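You operate a simulated robot arm through the tools that you are given. There is no shell and no other tool.

You are at the controls of a simulated robot arm. One attempt, no reset.

TASK
Put things in order on the plywood table. At the end: the clear green-rimmed water trap is on the white tall filter box; the blue valve cap stands where the black rail clamp stood; the green valve module stands on top of the white filter pack; the black rail clamp stands where the green valve module stood; whatever was shut is shut again. Leave all else as you found it, and nothing knocked over. Set down upright: green-rimmed water trap.
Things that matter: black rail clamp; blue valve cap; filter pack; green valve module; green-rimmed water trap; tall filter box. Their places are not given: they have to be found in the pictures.

The check looks at the end state, three seconds after you hand in, the way a careful person would. Anything else that was tipped, shoved, dropped, spilled or broken makes it a failure. Lids that push on must go on centred and level and be pressed home; caps that screw on are set level and turned clockwise until they are tight.

THE ROBOT
A 7-joint arm with a two-finger parallel gripper, fixed in place. Base frame: the origin is at the foot of the arm, x ahead of it, y to its left, z up; the work surface is at about z = 0. Units: mm, rad, N and s.
With the tool pointing down near the work surface it reaches from about 220 to 580 mm from the base axis. Its first joint turns from -1.152 to 1.152 rad. Payload 2.5 kg.
The TCP is the grasp point between the finger pads, 23 mm short of the fingertips. In the tool frame z runs along the fingers and y along their closing line. Largest opening 94 mm; finger width 38, thickness 10; the body of the gripper, 54 by 96 mm, starts 39 mm behind the TCP.
Orientation is that of the tool frame in the base frame, as a unit quaternion [x, y, z, w]. With the fingers straight down and closing along the base's y, the tool's x points along the base's -x, its y along +y and its z along -z.

THE INTERFACE
- The arm moves only by the tool arm_command. Its argument "steps" is a list of rows, each an object of numbers (a shift or turn left out is 0, a gripper value left out holds the last): "tx", "ty", "tz": the shift along the tool's x, y, z in mm; "ax", "ay", "az": the turn, a rotation vector about the tool's x, y, z in rad. In form: [{"tx": .., "ty": .., "tz": .., "ax": .., "ay": .., "az": ..}, ...]. A call has 1 to 20 rows; each row shifts and turns the commanded pose from where the row before left it, along the tool's axes as they then stand. "hand" is the gripper command, from -1 (fully open) to 1 (shut), values between in proportion, set as the call begins (left out, the last holds). Each row takes 0.2 s and may step no farther than 50 mm and 0.15 rad from the row before; otherwise, or with a gripper value out of range, the whole call is refused. A pose out of reach is approached as far as the arm can. The call stops where the force on the tool passes 40 N (or 10 N more than at its start, if that is more) or the arm is blocked; 0.2 s more then pass. Each finger travels about 108 mm/s and halts on what it meets, pressing with about 30 N; the grip force reading is that of the motor and also rises with nothing between the fingers. The clock runs only during rows and for 0.2 s after the last one: add rows that do not move to give the fingers time. The reply holds the time, the measured pose of the TCP, the force on the tool along the base axes, the opening and the grip force, in the units named above and with some noise, with the torque about the TCP (base axes, N m) and any sound that the robot's microphone picked up, and new pictures: "show" is both (left out), scene, wrist or none.
- Cameras (640 x 400 px; columns grow to the right, rows downward): "scene" is fixed at [110.2, -404.6, 531.8]; the picture's right is [0.89, -0.46, 0.00], its down [-0.31, -0.59, -0.74] and it looks along [0.34, 0.66, -0.67] (base axes); focal length 337 px, centre (320, 200). "wrist" rides on the gripper at [86, 16, -74] in the tool frame; the picture's right is [-0.18, 0.98, 0.00], its down [-0.58, -0.11, -0.81] and it looks along [-0.79, -0.15, 0.59] (tool axes); focal length 243 px, centre (320, 200).
- pixel_to_xyz(camera, pixels): for up to 12 pixels [column, row] of the newest picture of that camera ("zoom" is the newest enlarged one), the place [x, y, z] in the base frame of the surface seen there, good to about 2 mm. It takes no simulated time.
- zoom(camera, box): a new picture of the part [left, top, right, bottom] of that camera's present view, enlarged. It takes no simulated time.
- hand_in(): hands the job in; it is judged then, once.

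Open the gripper and draw the arm clear of the work before you hand the job in, unless the task says otherwise.

The tools are called after ">>>" as a command line: name --argument value ..., lists and objects as JSON in quotes. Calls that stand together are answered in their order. arm_command: Moves the arm, as the interface text tells. Its arguments: {"type":"object","properties":{"steps":{"type":"array"},"hand":{"type":"number"},"show":{"type":"string","enum":["both","scene","wrist","none"]}},"required":["steps"]} The other tools are called the same way: pixel_to_xyz (camera, pixels) gives the place of the surface under pixels of a picture; zoom (camera, box) takes an enlarged picture of a part of a camera's view; hand_in () hands the job in.

At the start:

```text
time_s: 0.0
ee_pos: [342.7, -110.2, 282.5]
orientation: [0.0, 1.0, 0.0, 0.0]
force: [-0.1, -1.0, 0.6]
wrist_torque: [-0.02, -0.01, 0.02]
grip_width: 93.9
grip_force: 0.0
```

scene: 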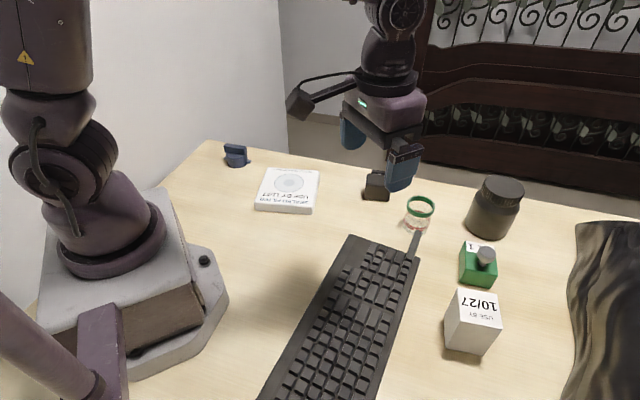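
wrist: 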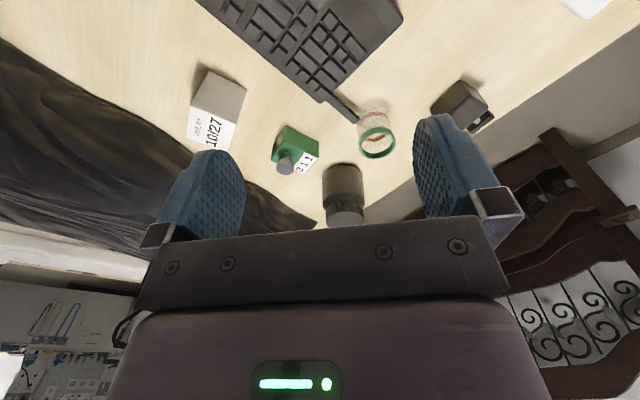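

The scene shows a blue item near (236,155), a white flat pack at (288,190), a black clamp at (376,186), a green-rimmed trap at (419,212), a black jar at (494,207), a green module at (478,265) and a white tall box at (472,322). I'll zoom into these to look closely.

>>> zoom --camera "scene" --box '[200, 120, 360, 220]'

>>> zoom --camera "scene" --box '[340, 150, 540, 275]'

>>> zoom --camera "scene" --box '[400, 220, 560, 370]'

>>> pixel_to_xyz --camera "scene" --pixels '[[236, 155], [288, 185], [376, 185], [419, 225], [496, 188], [478, 258], [475, 305], [486, 255], [375, 175], [420, 200], [412, 250], [350, 240]]'

```text
4.00 times, centred on (280, 170) of scene
```

zoom: 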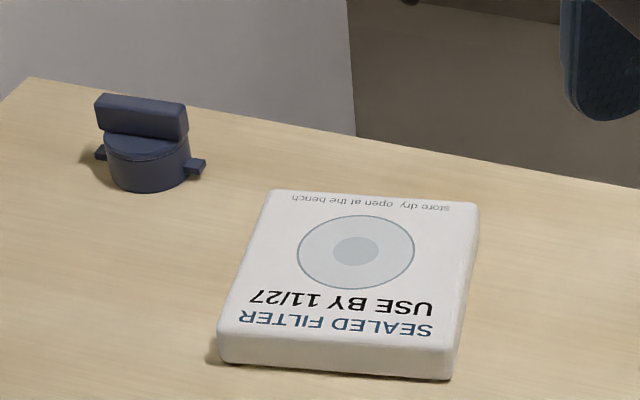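

```text
3.20 times, centred on (440, 212) of scene
```

zoom: 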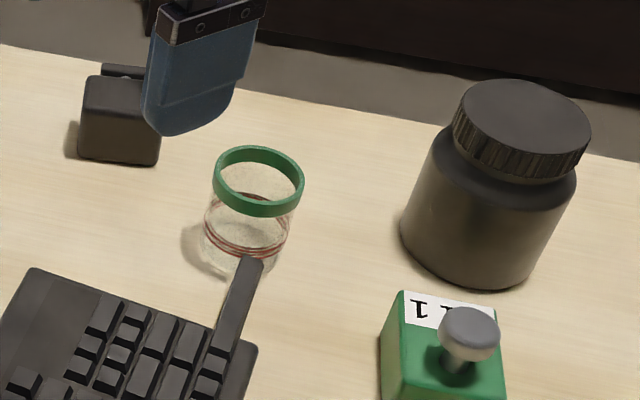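

```text
2.67 times, centred on (480, 295) of scene
```

zoom: 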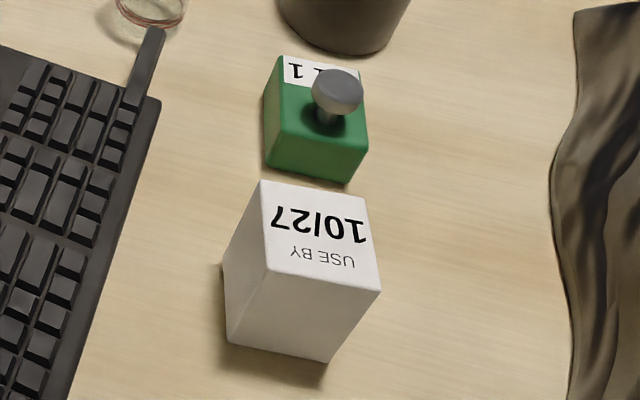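

```text
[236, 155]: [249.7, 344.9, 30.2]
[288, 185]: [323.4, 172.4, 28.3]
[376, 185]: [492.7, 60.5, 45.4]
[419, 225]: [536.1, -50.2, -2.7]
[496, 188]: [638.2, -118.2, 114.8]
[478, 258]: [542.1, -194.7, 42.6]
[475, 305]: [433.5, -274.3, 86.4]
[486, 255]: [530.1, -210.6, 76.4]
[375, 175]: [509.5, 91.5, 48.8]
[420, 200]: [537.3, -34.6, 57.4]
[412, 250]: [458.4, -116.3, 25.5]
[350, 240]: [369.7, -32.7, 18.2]
```

I'll measure the objects more finely, starting with a tight zoom on the green module and tall box.

>>> zoom --camera "scene" --box '[440, 230, 520, 290]'

```text
6.67 times, centred on (480, 260) of scene
```

zoom: 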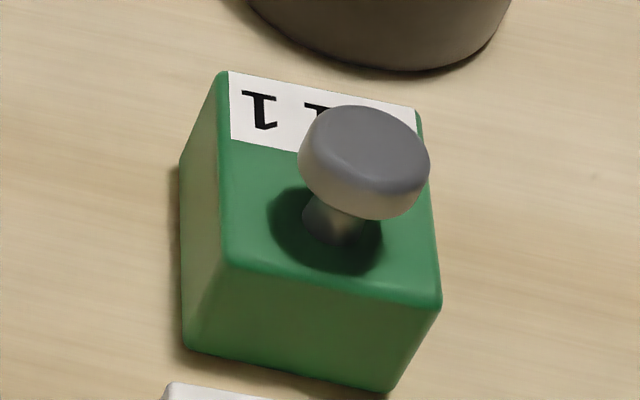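

The module's top corners in the zoom are near (226,75), (417,112), (438,300), (228,262); the knob at (368,150). I'll measure those and the bottom edges.

>>> pixel_to_xyz --camera "zoom" --pixels '[[230, 78], [413, 114], [434, 298], [230, 262], [365, 145], [335, 115], [412, 180], [185, 340], [390, 385], [188, 165], [330, 225], [310, 320]]'

>>> zoom --camera "scene" --box '[430, 280, 526, 360]'

```text
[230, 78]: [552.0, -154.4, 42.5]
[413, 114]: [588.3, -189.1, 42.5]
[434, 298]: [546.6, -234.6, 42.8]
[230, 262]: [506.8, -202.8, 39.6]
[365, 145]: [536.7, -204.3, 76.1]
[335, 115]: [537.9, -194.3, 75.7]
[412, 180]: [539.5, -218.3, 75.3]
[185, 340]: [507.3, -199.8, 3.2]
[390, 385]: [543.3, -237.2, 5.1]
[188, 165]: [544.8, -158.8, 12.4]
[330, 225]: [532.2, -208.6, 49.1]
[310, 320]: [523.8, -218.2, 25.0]
```

```text
5.00 times, centred on (478, 320) of scene
```

zoom: 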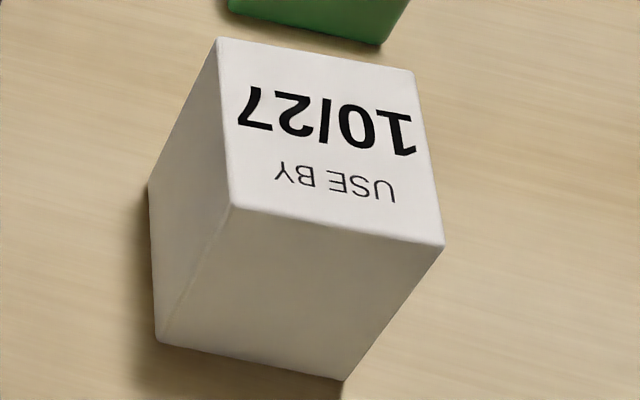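

The module is roughly 51 x 64 x 42 mm, centred near (548,-195), with its knob top at z≈76. Now I measure the tall box's top corners at zoom (218,40), (412,72), (442,245), (232,205).

>>> pixel_to_xyz --camera "zoom" --pixels '[[221, 43], [409, 74], [438, 240], [234, 203], [158, 338], [340, 376], [325, 150], [152, 190], [290, 290]]'

>>> zoom --camera "scene" --box '[340, 150, 452, 240]'

```text
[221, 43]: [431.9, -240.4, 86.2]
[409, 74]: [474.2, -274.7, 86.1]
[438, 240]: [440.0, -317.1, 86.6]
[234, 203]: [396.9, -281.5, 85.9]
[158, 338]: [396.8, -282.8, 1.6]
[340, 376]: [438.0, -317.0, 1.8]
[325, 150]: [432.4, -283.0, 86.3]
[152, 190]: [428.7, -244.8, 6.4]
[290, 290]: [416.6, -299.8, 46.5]
```

```text
4.44 times, centred on (396, 195) of scene
```

zoom: 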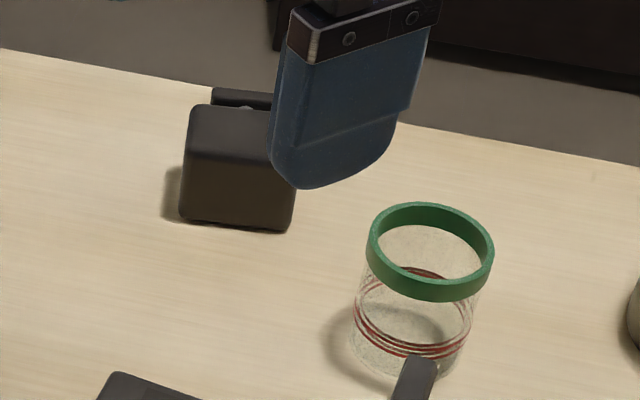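

The tall box top is 55 mm square at z≈86, centred near (436,-278). Next I measure the trap rim around zoom (430,250) and the clamp's visible points.

>>> pixel_to_xyz --camera "zoom" --pixels '[[369, 235], [430, 205], [491, 245], [432, 283], [400, 275], [470, 278], [428, 295], [240, 112], [195, 115], [185, 218], [288, 228], [225, 95]]'

```text
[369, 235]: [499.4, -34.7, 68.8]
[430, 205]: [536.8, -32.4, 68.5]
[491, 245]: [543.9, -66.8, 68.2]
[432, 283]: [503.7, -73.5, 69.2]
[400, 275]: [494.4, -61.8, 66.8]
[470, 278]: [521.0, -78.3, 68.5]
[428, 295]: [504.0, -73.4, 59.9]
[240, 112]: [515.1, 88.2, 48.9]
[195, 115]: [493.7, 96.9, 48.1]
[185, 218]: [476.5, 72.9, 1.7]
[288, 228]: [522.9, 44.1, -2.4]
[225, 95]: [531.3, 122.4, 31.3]
```

The trap rim is at z≈68, centred near (521,-52), diameter ~55. The finger hides the clamp at (376,186), so I move the arm aside, up and left, to see it from both cameras.

>>> arm_command --steps '[{"tx": 15, "ty": 40, "tz": -12}, {"tx": 15, "ty": 40, "tz": -12}, {"tx": 15, "ty": 40, "tz": -12}, {"tx": 15, "ty": 40, "tz": -12}, {}]'

```text
time_s: 1.2
ee_pos: [279.4, 47.8, 333.2]
orientation: [0.0, 1.0, 0.0, 0.0]
force: [-0.3, -0.7, 0.1]
wrist_torque: [-0.05, 0.0, 0.02]
grip_width: 94.2
grip_force: 0.0
```

scene: 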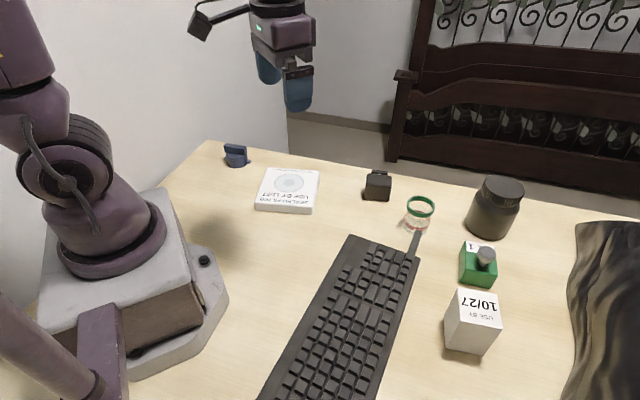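
wrist: 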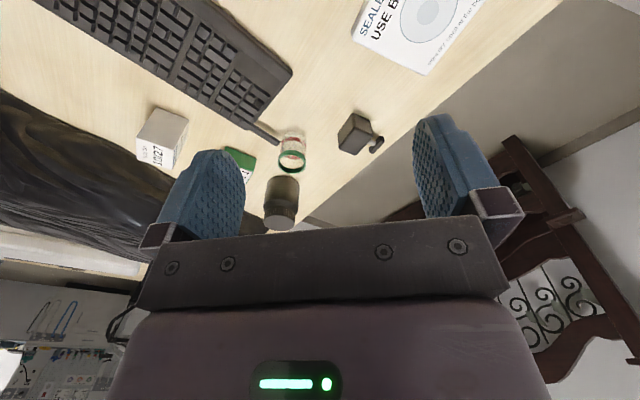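

The clamp is now unobstructed at scene (377,186) and wrist (358,133). I zoom on it in both views.

>>> zoom --camera "wrist" --box '[240, 90, 400, 190]'

>>> zoom --camera "scene" --box '[345, 160, 409, 210]'

```text
4.00 times, centred on (320, 140) of wrist
```

zoom: 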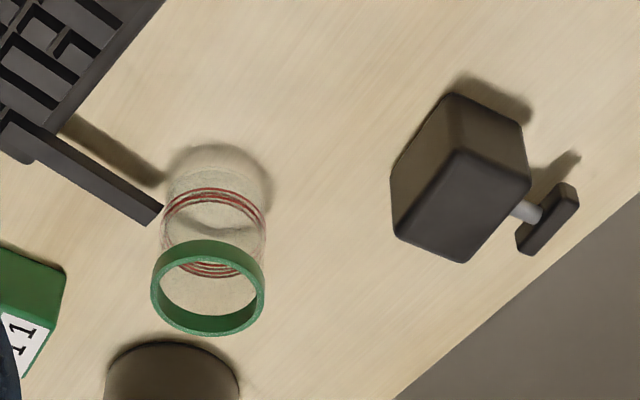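

```text
8.00 times, centred on (377, 185) of scene
```

zoom: 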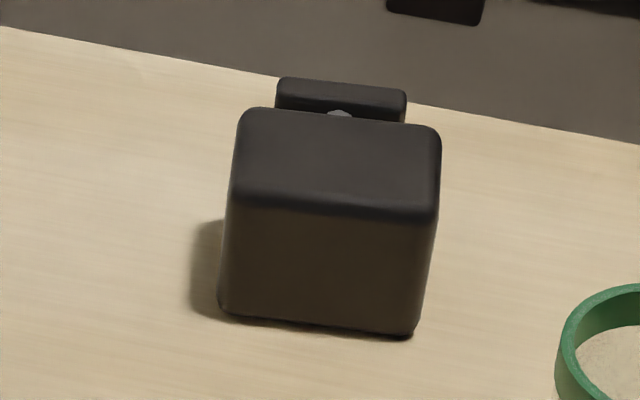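

The clamp is a block with a T-handled screw on its far side; a bar overhangs the keyboard right beside the trap. I measure the clamp corners in the scene zoom.

>>> pixel_to_xyz --camera "zoom" --pixels '[[250, 115], [430, 133], [430, 208], [240, 197], [222, 305], [410, 330], [285, 85], [400, 95], [340, 114], [335, 160], [285, 100], [400, 110]]'

>>> zoom --camera "wrist" --box '[320, 100, 400, 160]'

```text
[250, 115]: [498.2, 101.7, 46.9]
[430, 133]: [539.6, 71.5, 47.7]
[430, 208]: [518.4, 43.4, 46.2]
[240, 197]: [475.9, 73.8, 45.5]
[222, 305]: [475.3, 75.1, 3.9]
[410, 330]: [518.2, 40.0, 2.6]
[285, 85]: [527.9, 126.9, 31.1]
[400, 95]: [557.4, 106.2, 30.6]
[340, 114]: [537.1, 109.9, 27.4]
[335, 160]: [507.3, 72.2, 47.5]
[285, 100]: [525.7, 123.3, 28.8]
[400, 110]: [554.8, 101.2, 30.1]
```

```text
6.67 times, centred on (360, 130) of wrist
```

zoom: 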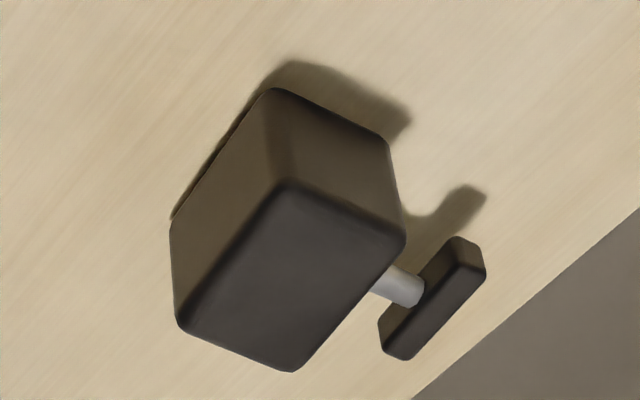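

Clamp block: about 52 x 37 x 47 mm, centred near (508,72), with its T-handle pointing along ~53° at z≈28. Next I measure the blue cap, pack and jar.

>>> zoom --camera "scene" --box '[208, 130, 264, 180]'

>>> pixel_to_xyz --camera "scene" --pixels '[[268, 170], [318, 173], [312, 211], [256, 206], [288, 190], [470, 225], [486, 239], [505, 237], [500, 188], [480, 185], [523, 190], [512, 225]]'

```text
8.00 times, centred on (236, 155) of scene
```

zoom: 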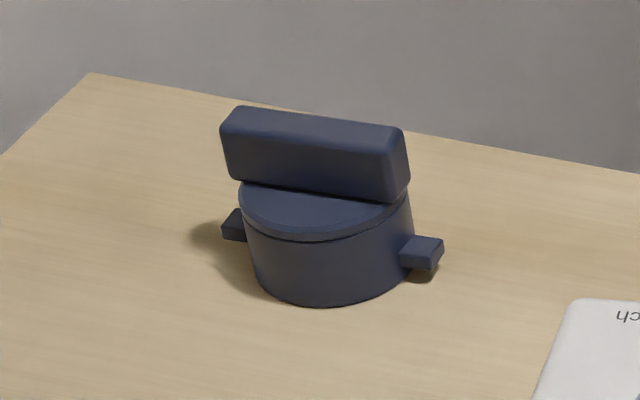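

```text
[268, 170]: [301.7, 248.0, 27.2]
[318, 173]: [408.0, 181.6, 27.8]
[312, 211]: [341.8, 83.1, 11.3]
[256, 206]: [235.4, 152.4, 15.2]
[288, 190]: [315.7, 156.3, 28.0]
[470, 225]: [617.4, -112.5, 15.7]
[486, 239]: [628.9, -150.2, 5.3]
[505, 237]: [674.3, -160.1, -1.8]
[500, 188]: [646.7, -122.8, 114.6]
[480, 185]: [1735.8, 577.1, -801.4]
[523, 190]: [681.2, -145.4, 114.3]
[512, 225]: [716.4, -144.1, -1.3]
```

The blue cap has a round body with two side lugs and a grip bar on top. I measure it in the zoom.

>>> pixel_to_xyz --camera "zoom" --pixels '[[240, 110], [400, 130], [230, 118], [390, 180], [232, 165], [320, 120], [320, 215], [330, 295], [250, 210], [408, 230], [440, 250], [228, 228]]'

>>> zoom --camera "scene" --box '[240, 155, 336, 225]'

```text
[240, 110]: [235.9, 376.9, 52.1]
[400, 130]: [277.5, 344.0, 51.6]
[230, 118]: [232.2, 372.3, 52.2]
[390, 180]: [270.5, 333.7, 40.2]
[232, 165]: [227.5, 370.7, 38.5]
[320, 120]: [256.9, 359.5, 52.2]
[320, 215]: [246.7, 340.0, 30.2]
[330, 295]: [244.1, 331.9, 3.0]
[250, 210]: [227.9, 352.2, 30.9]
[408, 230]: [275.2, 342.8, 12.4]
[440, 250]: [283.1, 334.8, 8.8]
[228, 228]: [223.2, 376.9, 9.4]
```

```text
5.71 times, centred on (288, 190) of scene
```

zoom: 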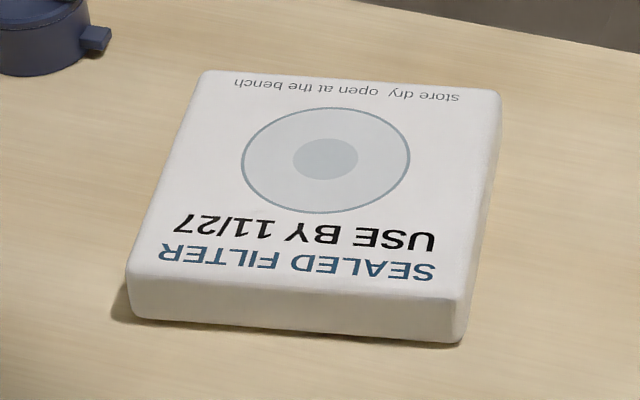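

The cap's grip bar top is at z≈52, running from about (234,375) to (277,344), body top at z≈30. Now I measure the pack's corners in this zoom.

>>> pixel_to_xyz --camera "zoom" --pixels '[[212, 78], [492, 98], [455, 295], [138, 268], [325, 160], [132, 310], [455, 338], [300, 240], [400, 100], [170, 170], [470, 200], [300, 275]]'

>>> zoom --camera "scene" --box '[380, 180, 460, 260]'

```text
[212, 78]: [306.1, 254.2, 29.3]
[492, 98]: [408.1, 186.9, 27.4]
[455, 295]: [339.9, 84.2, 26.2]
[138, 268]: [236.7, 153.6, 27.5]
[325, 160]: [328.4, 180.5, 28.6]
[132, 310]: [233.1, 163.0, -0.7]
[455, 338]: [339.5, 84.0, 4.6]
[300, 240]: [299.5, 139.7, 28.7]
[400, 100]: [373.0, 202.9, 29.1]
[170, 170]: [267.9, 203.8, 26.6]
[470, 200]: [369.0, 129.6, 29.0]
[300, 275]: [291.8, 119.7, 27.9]
```

```text
5.00 times, centred on (420, 220) of scene
```

zoom: 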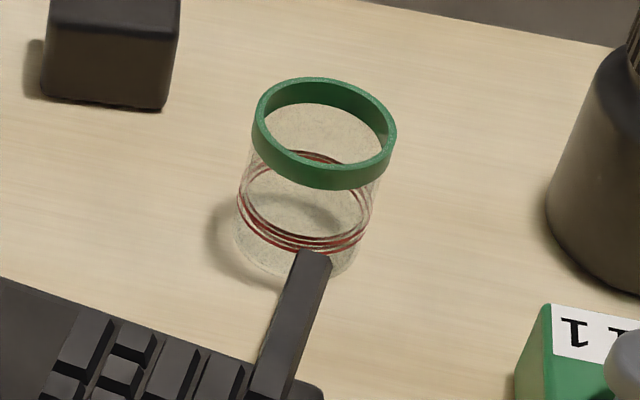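

The pack's top is ~123 mm square at z≈28, centred near (323,170). I now measure the bar overhanging the keyboard (zoom tip (315,258), base (265,380)) next to the trap and the trap's outline.

>>> pixel_to_xyz --camera "zoom" --pixels '[[302, 258], [325, 262], [312, 270], [285, 330], [258, 385], [318, 275], [295, 385], [300, 180], [345, 180], [310, 395], [320, 80], [390, 130]]'

>>> zoom --camera "wrist" --box '[200, 90, 320, 190]'

```text
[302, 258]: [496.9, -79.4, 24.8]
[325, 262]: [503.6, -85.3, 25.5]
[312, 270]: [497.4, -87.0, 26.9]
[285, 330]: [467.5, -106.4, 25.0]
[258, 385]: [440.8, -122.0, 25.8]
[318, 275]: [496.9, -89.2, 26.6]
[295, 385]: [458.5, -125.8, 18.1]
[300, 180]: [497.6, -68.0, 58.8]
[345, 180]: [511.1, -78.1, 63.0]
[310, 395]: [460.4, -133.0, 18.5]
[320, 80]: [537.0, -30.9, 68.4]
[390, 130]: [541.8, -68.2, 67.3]
```

```text
4.00 times, centred on (260, 140) of wrist
```

zoom: 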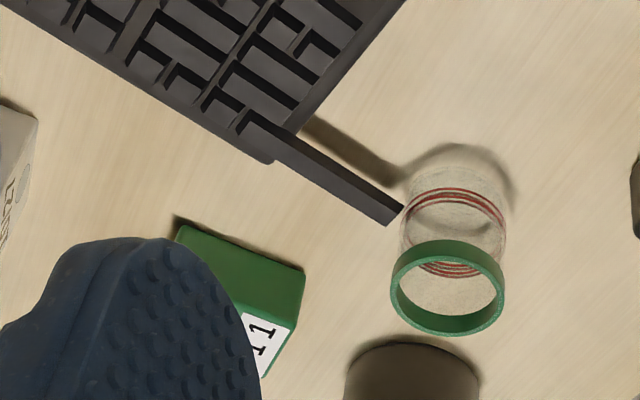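

The bar tip sits near (500,-82) with top z≈25, roughly 8 mm from the trap's wall, so fingers must stay above z≈30 or on the other axis. I check the jar's true extent since it's close to the module's spot.

>>> zoom --camera "scene" --box '[446, 165, 542, 250]'

```text
4.71 times, centred on (494, 208) of scene
```

zoom: 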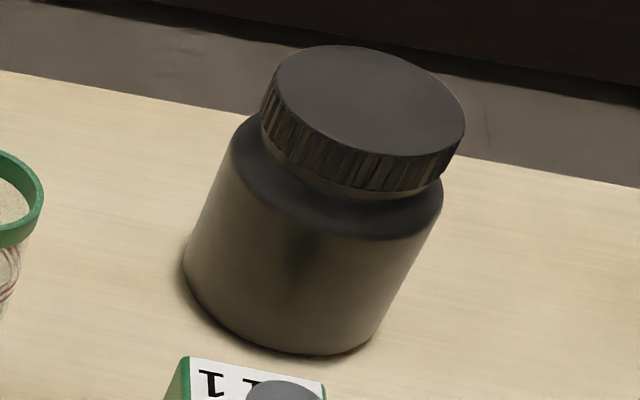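

I measure jar surface points along its bottom and rim.

>>> pixel_to_xyz --camera "zoom" --pixels '[[188, 270], [215, 310], [260, 340], [310, 350], [360, 340], [285, 85], [365, 52], [455, 120], [380, 150], [365, 100], [300, 270], [240, 140]]'

```text
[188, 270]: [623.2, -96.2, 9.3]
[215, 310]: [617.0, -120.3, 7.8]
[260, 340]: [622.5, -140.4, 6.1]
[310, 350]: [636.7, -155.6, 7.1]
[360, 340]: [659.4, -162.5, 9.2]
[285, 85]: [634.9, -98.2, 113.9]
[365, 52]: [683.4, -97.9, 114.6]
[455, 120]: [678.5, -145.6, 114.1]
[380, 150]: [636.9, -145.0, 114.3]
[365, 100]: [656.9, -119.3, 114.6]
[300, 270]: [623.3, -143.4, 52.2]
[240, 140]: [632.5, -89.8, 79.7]
```

The jar is centred near (657,-122) with radius ~41, leaving ample room. I move high toward the module and then turn the tool 47.7° counter-clockwise so the fingers close across its 51 mm width and the camera faces away from the jar.

>>> arm_command --steps '[{"tx": -27.6, "ty": -28.5, "tz": 10}, {"tx": -27.6, "ty": -28.5, "tz": 10}, {"tx": -27.6, "ty": -28.5, "tz": 10}, {"tx": -27.6, "ty": -28.5, "tz": 10}, {"tx": -27.6, "ty": -28.5, "tz": 10}, {"tx": -27.6, "ty": -28.5, "tz": 10}, {"tx": -27.6, "ty": -28.5, "tz": 10}, {"tx": -27.6, "ty": -28.5, "tz": 10}, {"az": -0.13875}, {"az": -0.13875}, {"az": -0.13875}, {"az": -0.13875}, {"az": -0.13875}, {"az": -0.13875}, {}]' --hand -1

```text
time_s: 4.4
ee_pos: [500.8, -176.6, 251.2]
orientation: [-0.405, 0.914, 0.001, 0.0]
force: [0.4, 0.6, -0.5]
wrist_torque: [0.0, -0.01, -0.01]
grip_width: 94.0
grip_force: 0.1
```

scene: 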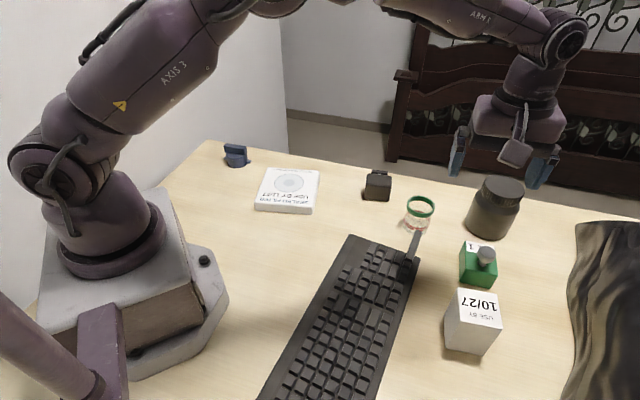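
wrist: 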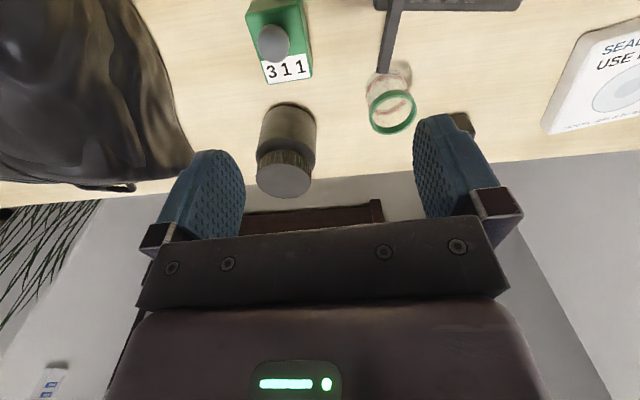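

Tool's closing axis is now at 137.8°, as wanted. I shift over the module's grasp point (543,-200) and lower to z≈110, then check alignment.

>>> arm_command --steps '[{"tx": -2.75, "ty": -11.75, "tz": 35}, {"tx": -2.75, "ty": -11.75, "tz": 35}, {"tx": -2.75, "ty": -11.75, "tz": 35}, {"tx": -2.75, "ty": -11.75, "tz": 36}, {}]'

```text
time_s: 5.6
ee_pos: [544.5, -200.3, 111.6]
orientation: [-0.405, 0.914, -0.001, 0.001]
force: [-0.3, -0.3, -0.7]
wrist_torque: [-0.01, 0.0, -0.02]
grip_width: 94.0
grip_force: 0.2
```

scene: 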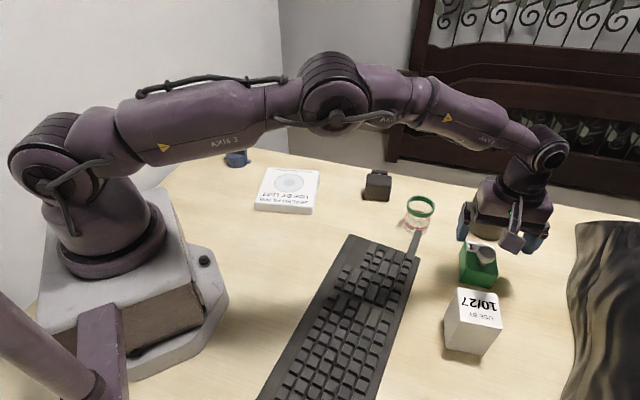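
wrist: 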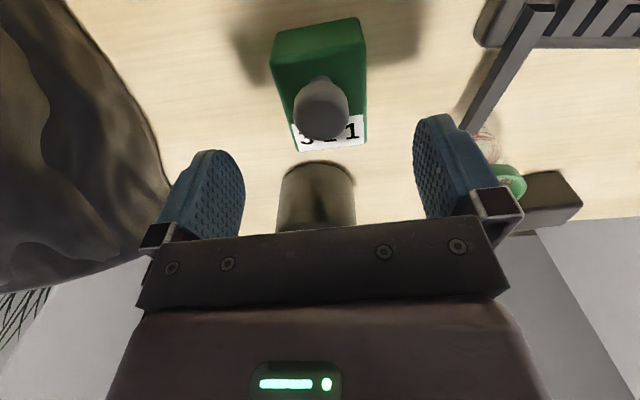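

The module at wrist (320,90) sits centred between the fingers. I lower to z≈43, where the tips reach z≈20 and the gripper body clears the knob.

>>> arm_command --steps '[{"tz": 23}, {"tz": 23}, {"tz": 22.5}, {}]'

```text
time_s: 6.6
ee_pos: [543.5, -201.3, 41.9]
orientation: [-0.404, 0.915, 0.0, 0.0]
force: [-0.4, -0.2, 0.7]
wrist_torque: [-0.03, -0.02, -0.01]
grip_width: 93.9
grip_force: 0.1
```

scene: 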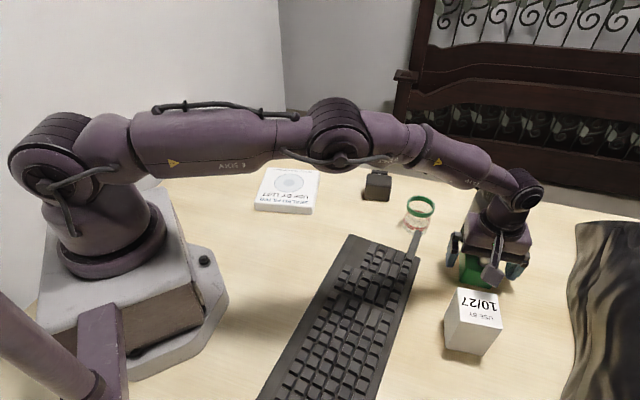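
wrist: 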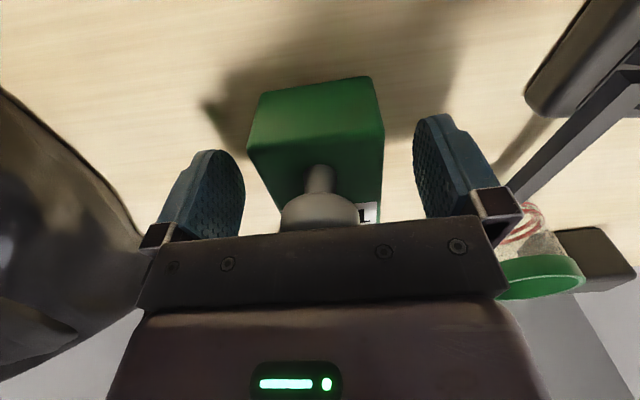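

No contact, and the module is between the fingers. I close the gripper and give it time.

>>> arm_command --steps '[{}, {}, {}, {}]' --hand 1

```text
time_s: 7.6
ee_pos: [543.1, -201.9, 41.3]
orientation: [-0.404, 0.915, 0.0, 0.0]
force: [0.2, 0.0, 0.3]
wrist_torque: [0.0, 0.06, 0.02]
grip_width: 55.8
grip_force: 29.7
```

scene: 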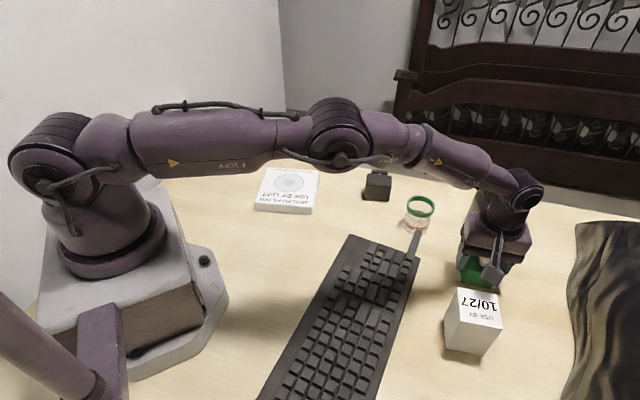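
wrist: 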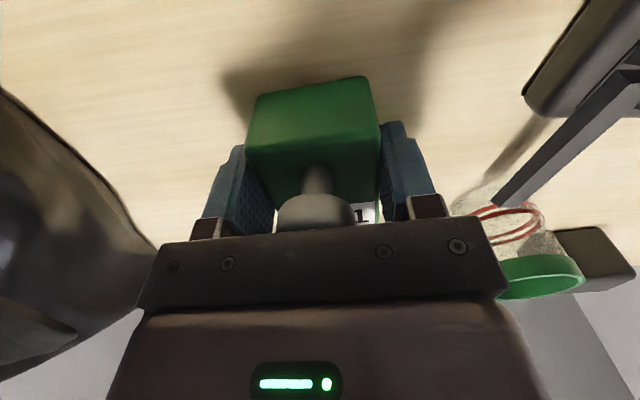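

The grip holds at 55.8 mm and 30 N. I lift straight up to z≈190.

>>> arm_command --steps '[{"tz": -10}, {"tz": -30}, {"tz": -35}, {"tz": -35}, {"tz": -35}, {}]'

```text
time_s: 9.0
ee_pos: [544.3, -202.1, 188.8]
orientation: [-0.404, 0.915, 0.0, 0.001]
force: [-0.4, 0.6, -3.2]
wrist_torque: [-0.04, -0.02, 0.03]
grip_width: 55.7
grip_force: 29.7
```

scene: 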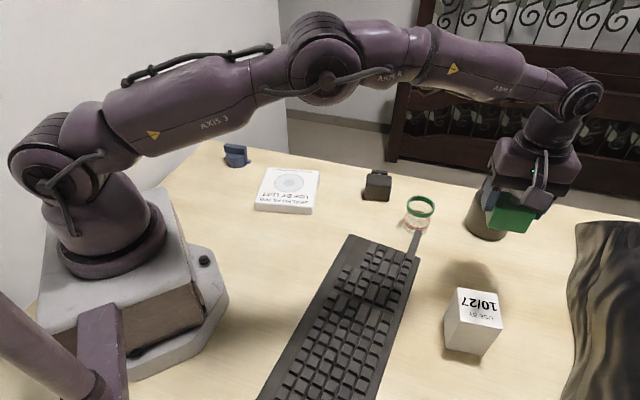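
wrist: 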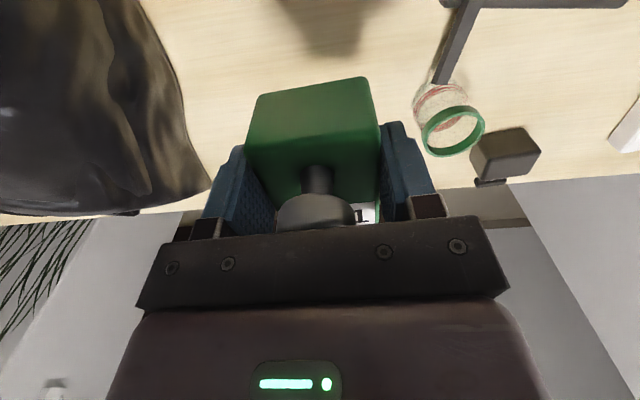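

The module is lifted cleanly. I carry it at height over to the pack, ending at TCP ≈(318,163) so its centre lies over the pack centre, and turn 8.5° to align with the pack's edges.

>>> arm_command --steps '[{"tx": -11.72, "ty": 41.3}, {"tx": -11.72, "ty": 41.3}, {"tx": -11.72, "ty": 41.3}, {"tx": -11.72, "ty": 41.3}, {"tx": -11.72, "ty": 41.3}, {"tx": -11.72, "ty": 41.3}, {"tx": -11.72, "ty": 41.3}, {"tx": -11.72, "ty": 41.3}, {"tx": -11.72, "ty": 41.3}, {"tx": -11.72, "ty": 41.3}, {"az": -0.074}, {"az": -0.074}, {}]'

```text
time_s: 11.8
ee_pos: [318.9, 161.5, 187.2]
orientation: [-0.471, 0.882, 0.0, 0.001]
force: [0.6, -0.6, -3.0]
wrist_torque: [-0.04, 0.02, 0.01]
grip_width: 55.7
grip_force: 30.0
```

scene: 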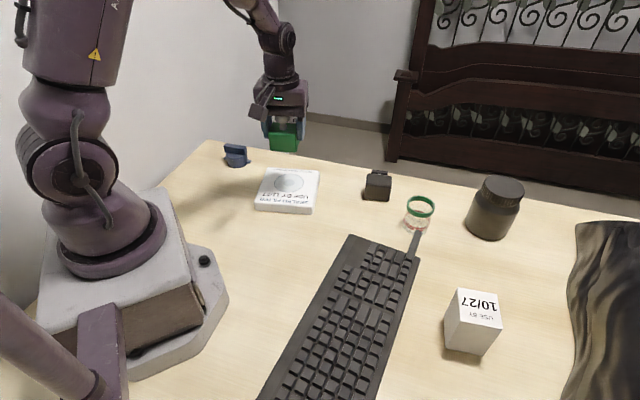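
wrist: 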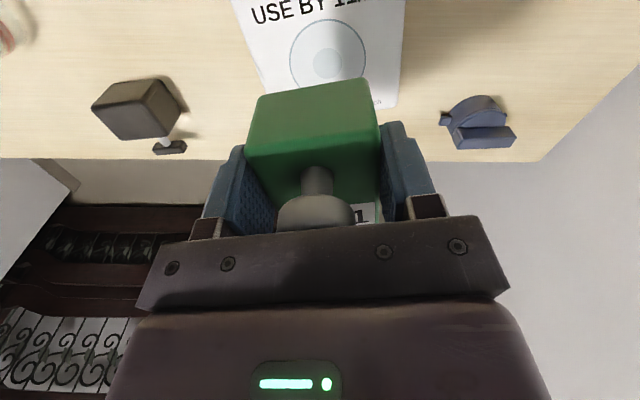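

The module hangs over the pack. I lower to about 8 mm above the pack's top.

>>> arm_command --steps '[{"tz": 35}, {"tz": 35}, {"tz": 25}, {"tz": 14}, {}]'

```text
time_s: 13.0
ee_pos: [315.5, 164.4, 78.1]
orientation: [-0.471, 0.882, 0.0, 0.0]
force: [0.1, -0.2, -3.2]
wrist_torque: [-0.02, 0.01, -0.02]
grip_width: 55.6
grip_force: 29.9
```

scene: 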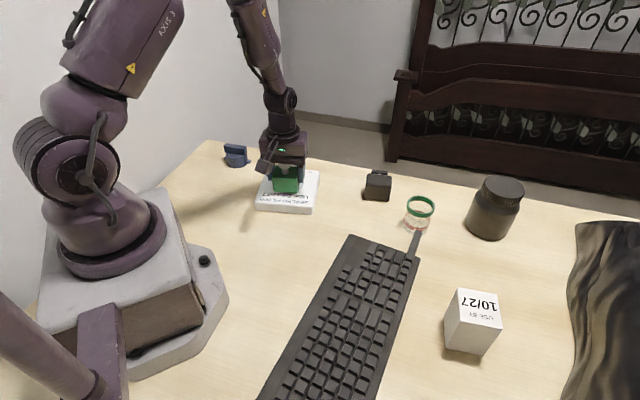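
wrist: 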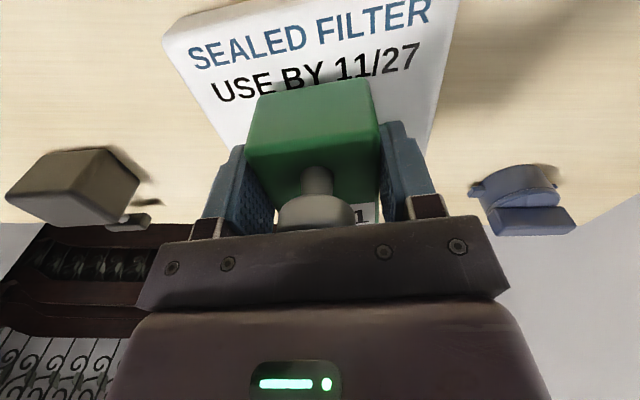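

Readings show z≈78, about 8 mm above seating height. I lower gently in small steps and watch the force.

>>> arm_command --steps '[{"ty": -1.5, "tz": 4}, {"tz": 2}, {"tz": 1}, {}]' --show "none"

```text
time_s: 14.0
ee_pos: [318.9, 162.4, 71.8]
orientation: [-0.471, 0.882, 0.001, 0.0]
force: [0.4, -0.1, -3.4]
wrist_torque: [-0.02, 0.02, -0.02]
grip_width: 55.5
grip_force: 30.0
```

Still hanging freely (-3.4 N) at z≈71.8. I go down in 1 mm steps.

>>> arm_command --steps '[{"tz": 1}, {"tz": 1}, {}]' --show "none"

```text
time_s: 14.8
ee_pos: [319.2, 163.3, 70.3]
orientation: [-0.471, 0.882, 0.0, 0.002]
force: [-6.0, 0.6, 29.3]
wrist_torque: [0.01, 0.22, 0.04]
grip_width: 56.0
grip_force: 29.6
```

Contact made (≈29 N). I back off 0.8 mm to relieve the pressure, then open.

>>> arm_command --steps '[{"tz": -0.8}, {}]' --show "none"

>>> arm_command --steps '[{}, {}, {}, {}]' --hand -1

```text
time_s: 15.4
ee_pos: [320.3, 162.3, 69.5]
orientation: [-0.471, 0.882, 0.001, 0.001]
force: [0.7, 5.9, 14.1]
wrist_torque: [0.18, -0.1, 0.07]
grip_width: 55.6
grip_force: 29.8
```

```text
time_s: 16.4
ee_pos: [319.5, 161.2, 70.5]
orientation: [-0.471, 0.882, -0.001, -0.001]
force: [-0.2, 0.8, -0.3]
wrist_torque: [0.01, -0.02, 0.01]
grip_width: 94.0
grip_force: 0.2
```

scene: 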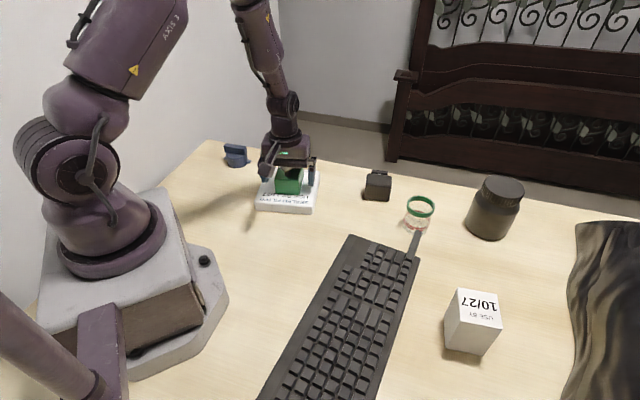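
wrist: 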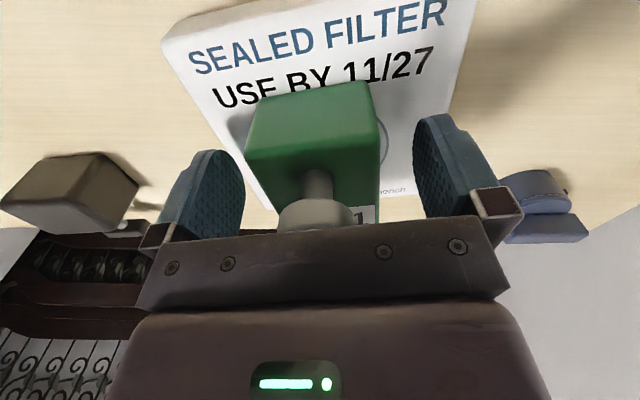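

The module stands on the pack, released. I rise straight up, then travel above the clamp at (508,72) and trim the yaw to its closing axis (≈143.5°).

>>> arm_command --steps '[{"tz": -15}, {"tz": -30}, {"tz": -35}, {"tz": -40}, {"tx": -6.24, "ty": -41.2}, {"tx": -6.24, "ty": -41.2}, {"tx": -6.24, "ty": -41.2}, {"tx": -6.24, "ty": -41.2}, {"tx": -6.24, "ty": -41.2}, {"az": 0.047}, {}, {}]'

```text
time_s: 19.0
ee_pos: [507.0, 73.4, 188.6]
orientation: [-0.45, 0.893, 0.0, -0.001]
force: [0.0, 0.3, 0.0]
wrist_torque: [0.0, -0.04, 0.01]
grip_width: 93.7
grip_force: 0.2
```

scene: 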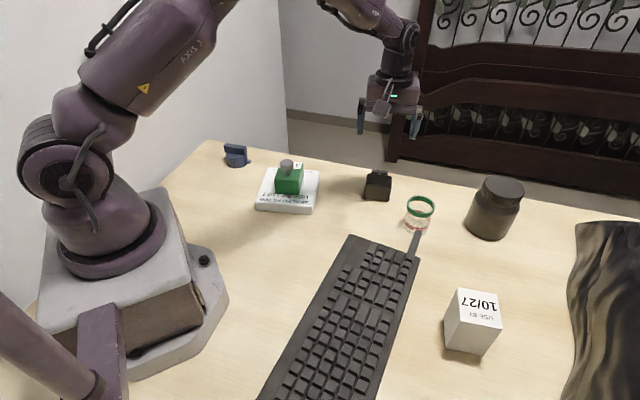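
wrist: 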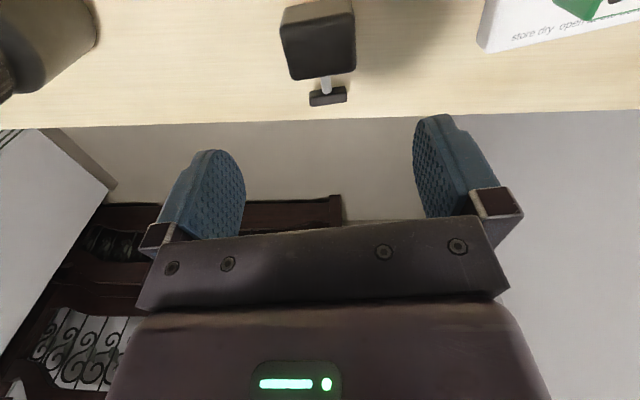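

The clamp sits at wrist (320,40), aligned between the fingers. I check the module on the pack by zoom and lower to z≈80.

>>> zoom --camera "scene" --box '[240, 150, 336, 220]'

>>> arm_command --steps '[{"tz": 36}, {"tz": 36}, {"tz": 36}, {}]'

```text
5.71 times, centred on (288, 185) of scene
```

zoom: 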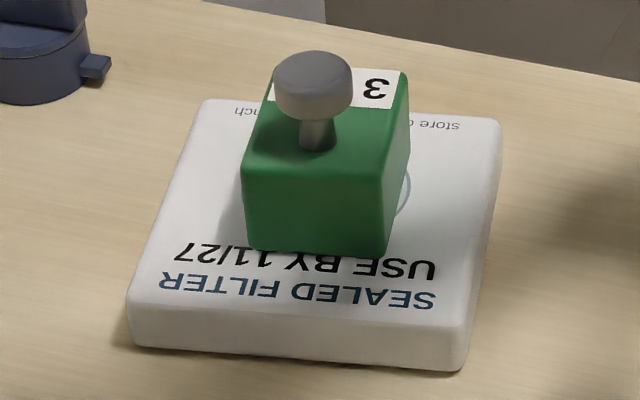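

```text
time_s: 20.0
ee_pos: [506.1, 74.0, 80.3]
orientation: [-0.45, 0.893, 0.0, 0.0]
force: [-0.8, 0.3, -0.8]
wrist_torque: [-0.01, 0.03, 0.01]
grip_width: 94.0
grip_force: 0.1
```

scene: 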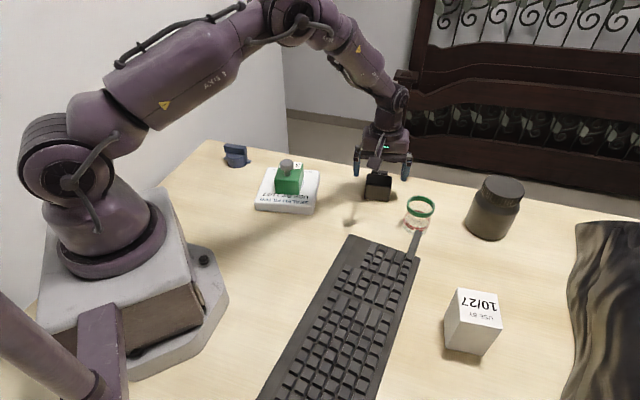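
wrist: 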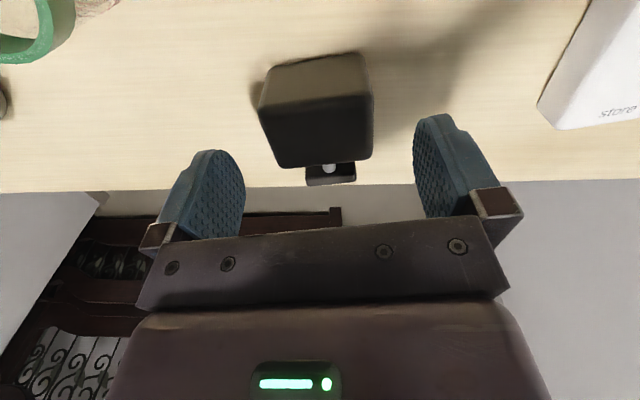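

The module stands squarely on the pack. The clamp block is at wrist (318,110) between the fingers; I lower to z≈31.

>>> arm_command --steps '[{"tz": 20}, {"tz": 18}, {"tz": 11}, {}]'

```text
time_s: 21.0
ee_pos: [509.1, 72.5, 30.5]
orientation: [-0.45, 0.893, 0.001, 0.0]
force: [0.0, 0.4, -0.4]
wrist_torque: [0.0, -0.02, 0.01]
grip_width: 94.0
grip_force: 0.1
```

scene: 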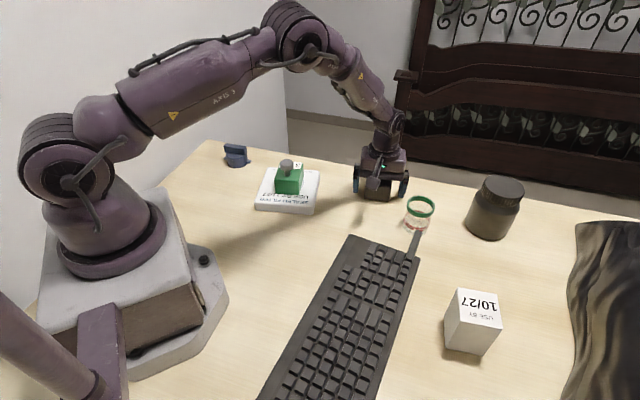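
wrist: 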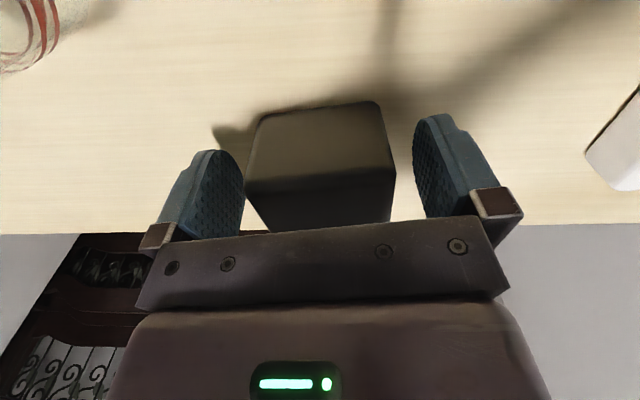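

The block sits between the pads with no contact. I close the gripper.

>>> arm_command --steps '[{}, {}, {}, {}]' --hand 1 --show "wrist"

```text
time_s: 22.0
ee_pos: [508.0, 73.9, 30.5]
orientation: [-0.45, 0.893, 0.0, 0.001]
force: [0.1, 0.7, 0.1]
wrist_torque: [0.01, 0.04, -0.07]
grip_width: 59.9
grip_force: 30.0
```

wrist: 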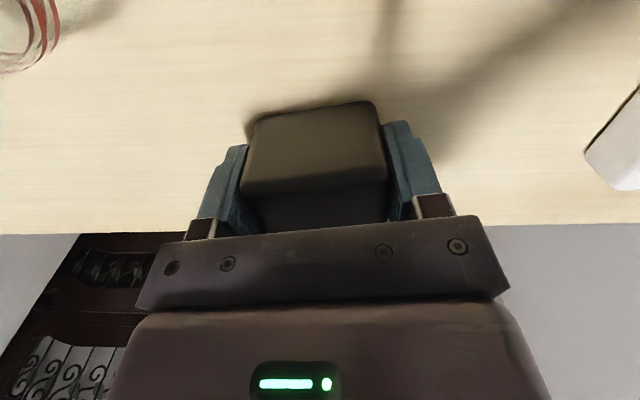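

Grip width reads 59.9 mm; I zoom to check whether the block is square to the pads.

>>> zoom --camera "wrist" --box '[180, 70, 480, 250]'

>>> zoom --camera "scene" --box '[345, 130, 425, 210]'

```text
2.13 times, centred on (330, 160) of wrist
```

zoom: 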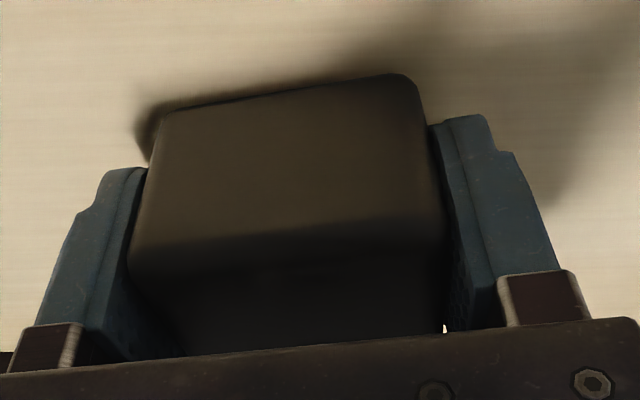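

```text
5.00 times, centred on (385, 170) of scene
```

zoom: 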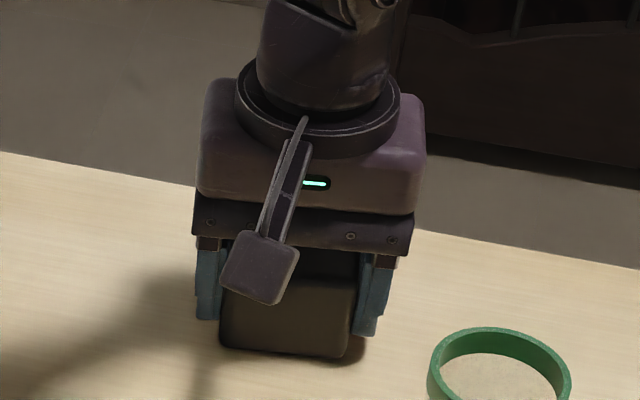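

The pads appear flush with the block. I lift the clamp straight up to z≈190.

>>> arm_command --steps '[{"tz": -8}, {"tz": -30}, {"tz": -40}, {"tz": -40}, {"tz": -40}, {}]'

```text
time_s: 23.4
ee_pos: [508.8, 74.3, 187.9]
orientation: [-0.451, 0.893, 0.0, 0.0]
force: [0.2, -0.3, -1.7]
wrist_torque: [-0.01, 0.0, 0.01]
grip_width: 60.0
grip_force: 29.4
```

scene: 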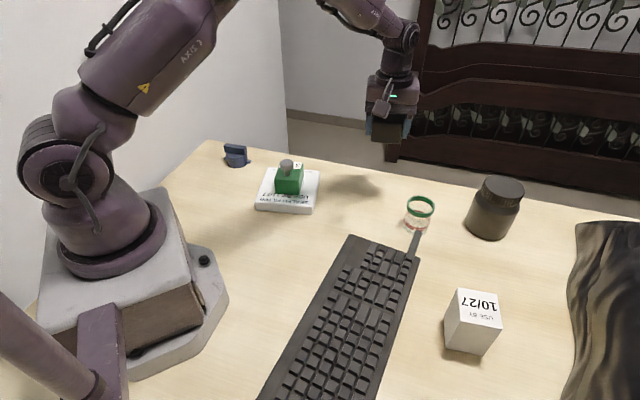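
wrist: 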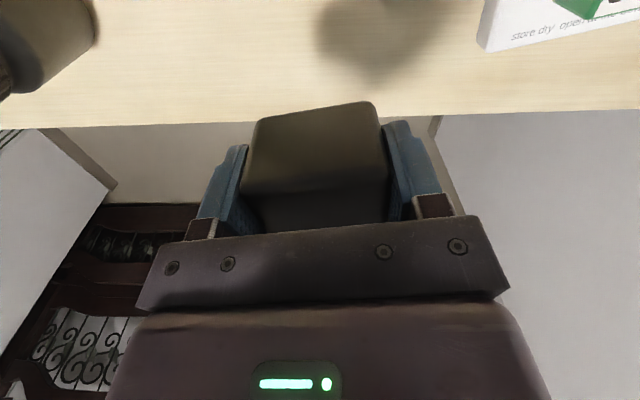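

The clamp is held. I carry it at height over to the module's former spot at (548,-195).

>>> arm_command --steps '[{"tx": 32.1, "ty": -32.0}, {"tx": 32.1, "ty": -32.0}, {"tx": 32.1, "ty": -32.0}, {"tx": 32.1, "ty": -32.0}, {"tx": 32.1, "ty": -32.0}, {"tx": 32.1, "ty": -32.0}, {}, {}]'

```text
time_s: 25.2
ee_pos: [549.2, -195.5, 190.9]
orientation: [-0.451, 0.893, -0.001, 0.0]
force: [0.1, 0.3, -2.6]
wrist_torque: [-0.01, -0.01, -0.01]
grip_width: 59.6
grip_force: 30.2
```

scene: 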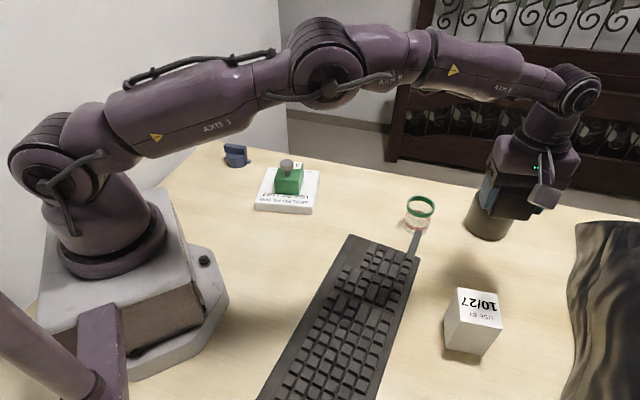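
wrist: 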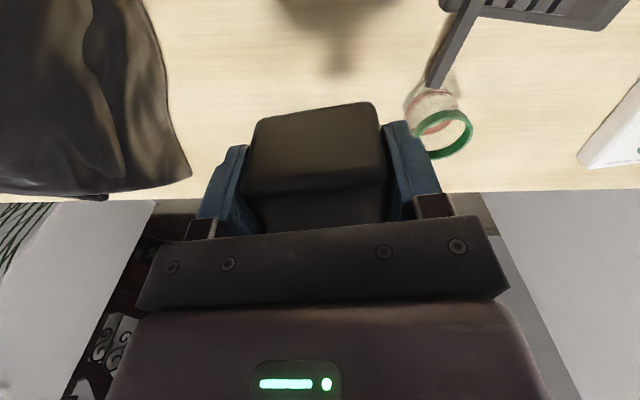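

Over the spot at (549,-195). I lower to about z≈40, leaving ~9 mm.

>>> arm_command --steps '[{"tz": 35}, {"tz": 35}, {"tz": 35}, {"tz": 30}, {"tz": 15}, {}, {}]'

```text
time_s: 26.8
ee_pos: [547.2, -195.8, 40.5]
orientation: [-0.45, 0.893, 0.0, -0.001]
force: [-0.1, -1.3, -1.1]
wrist_torque: [0.01, 0.0, 0.0]
grip_width: 59.7
grip_force: 29.9
```

scene: 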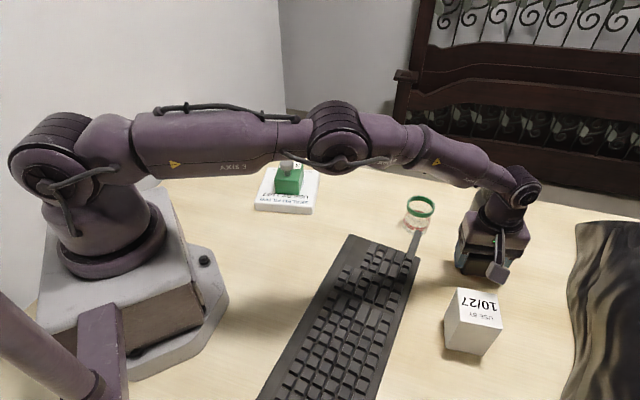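
wrist: 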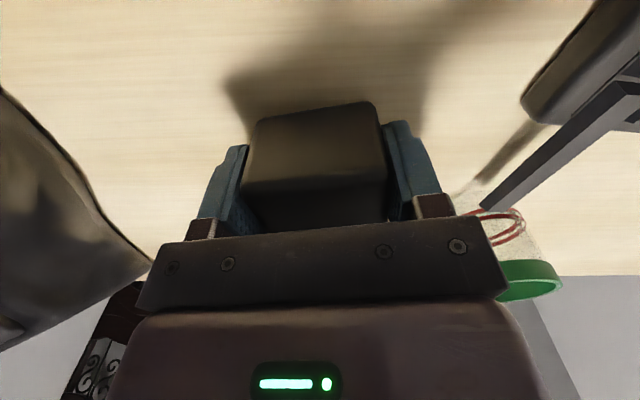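

At z≈40.5 and free. I lower to about 2 mm above the table level.

>>> arm_command --steps '[{"tz": 4}, {"tz": 2}, {"tz": 1.5}, {}]' --show "none"

```text
time_s: 27.8
ee_pos: [547.7, -194.1, 32.3]
orientation: [-0.45, 0.893, 0.0, 0.001]
force: [-0.7, 0.8, -1.5]
wrist_torque: [0.01, 0.02, -0.02]
grip_width: 59.7
grip_force: 30.5
```

Still free at z≈32.3. I go down in 1 mm steps to contact.

>>> arm_command --steps '[{"tz": 1}, {"tz": 0.7}, {}]' --show "none"

```text
time_s: 28.6
ee_pos: [547.2, -196.7, 31.7]
orientation: [-0.45, 0.893, -0.001, 0.001]
force: [-0.2, 0.4, -1.7]
wrist_torque: [0.02, 0.0, -0.03]
grip_width: 59.7
grip_force: 29.6
```

Not yet touching (−1.7 N). One more careful step down.

>>> arm_command --steps '[{"tz": 0.8}, {}]' --show "none"

```text
time_s: 29.2
ee_pos: [547.9, -194.6, 30.3]
orientation: [-0.45, 0.893, 0.0, 0.0]
force: [-1.0, 0.3, 1.2]
wrist_torque: [0.03, 0.11, 0.02]
grip_width: 59.7
grip_force: 29.4
```

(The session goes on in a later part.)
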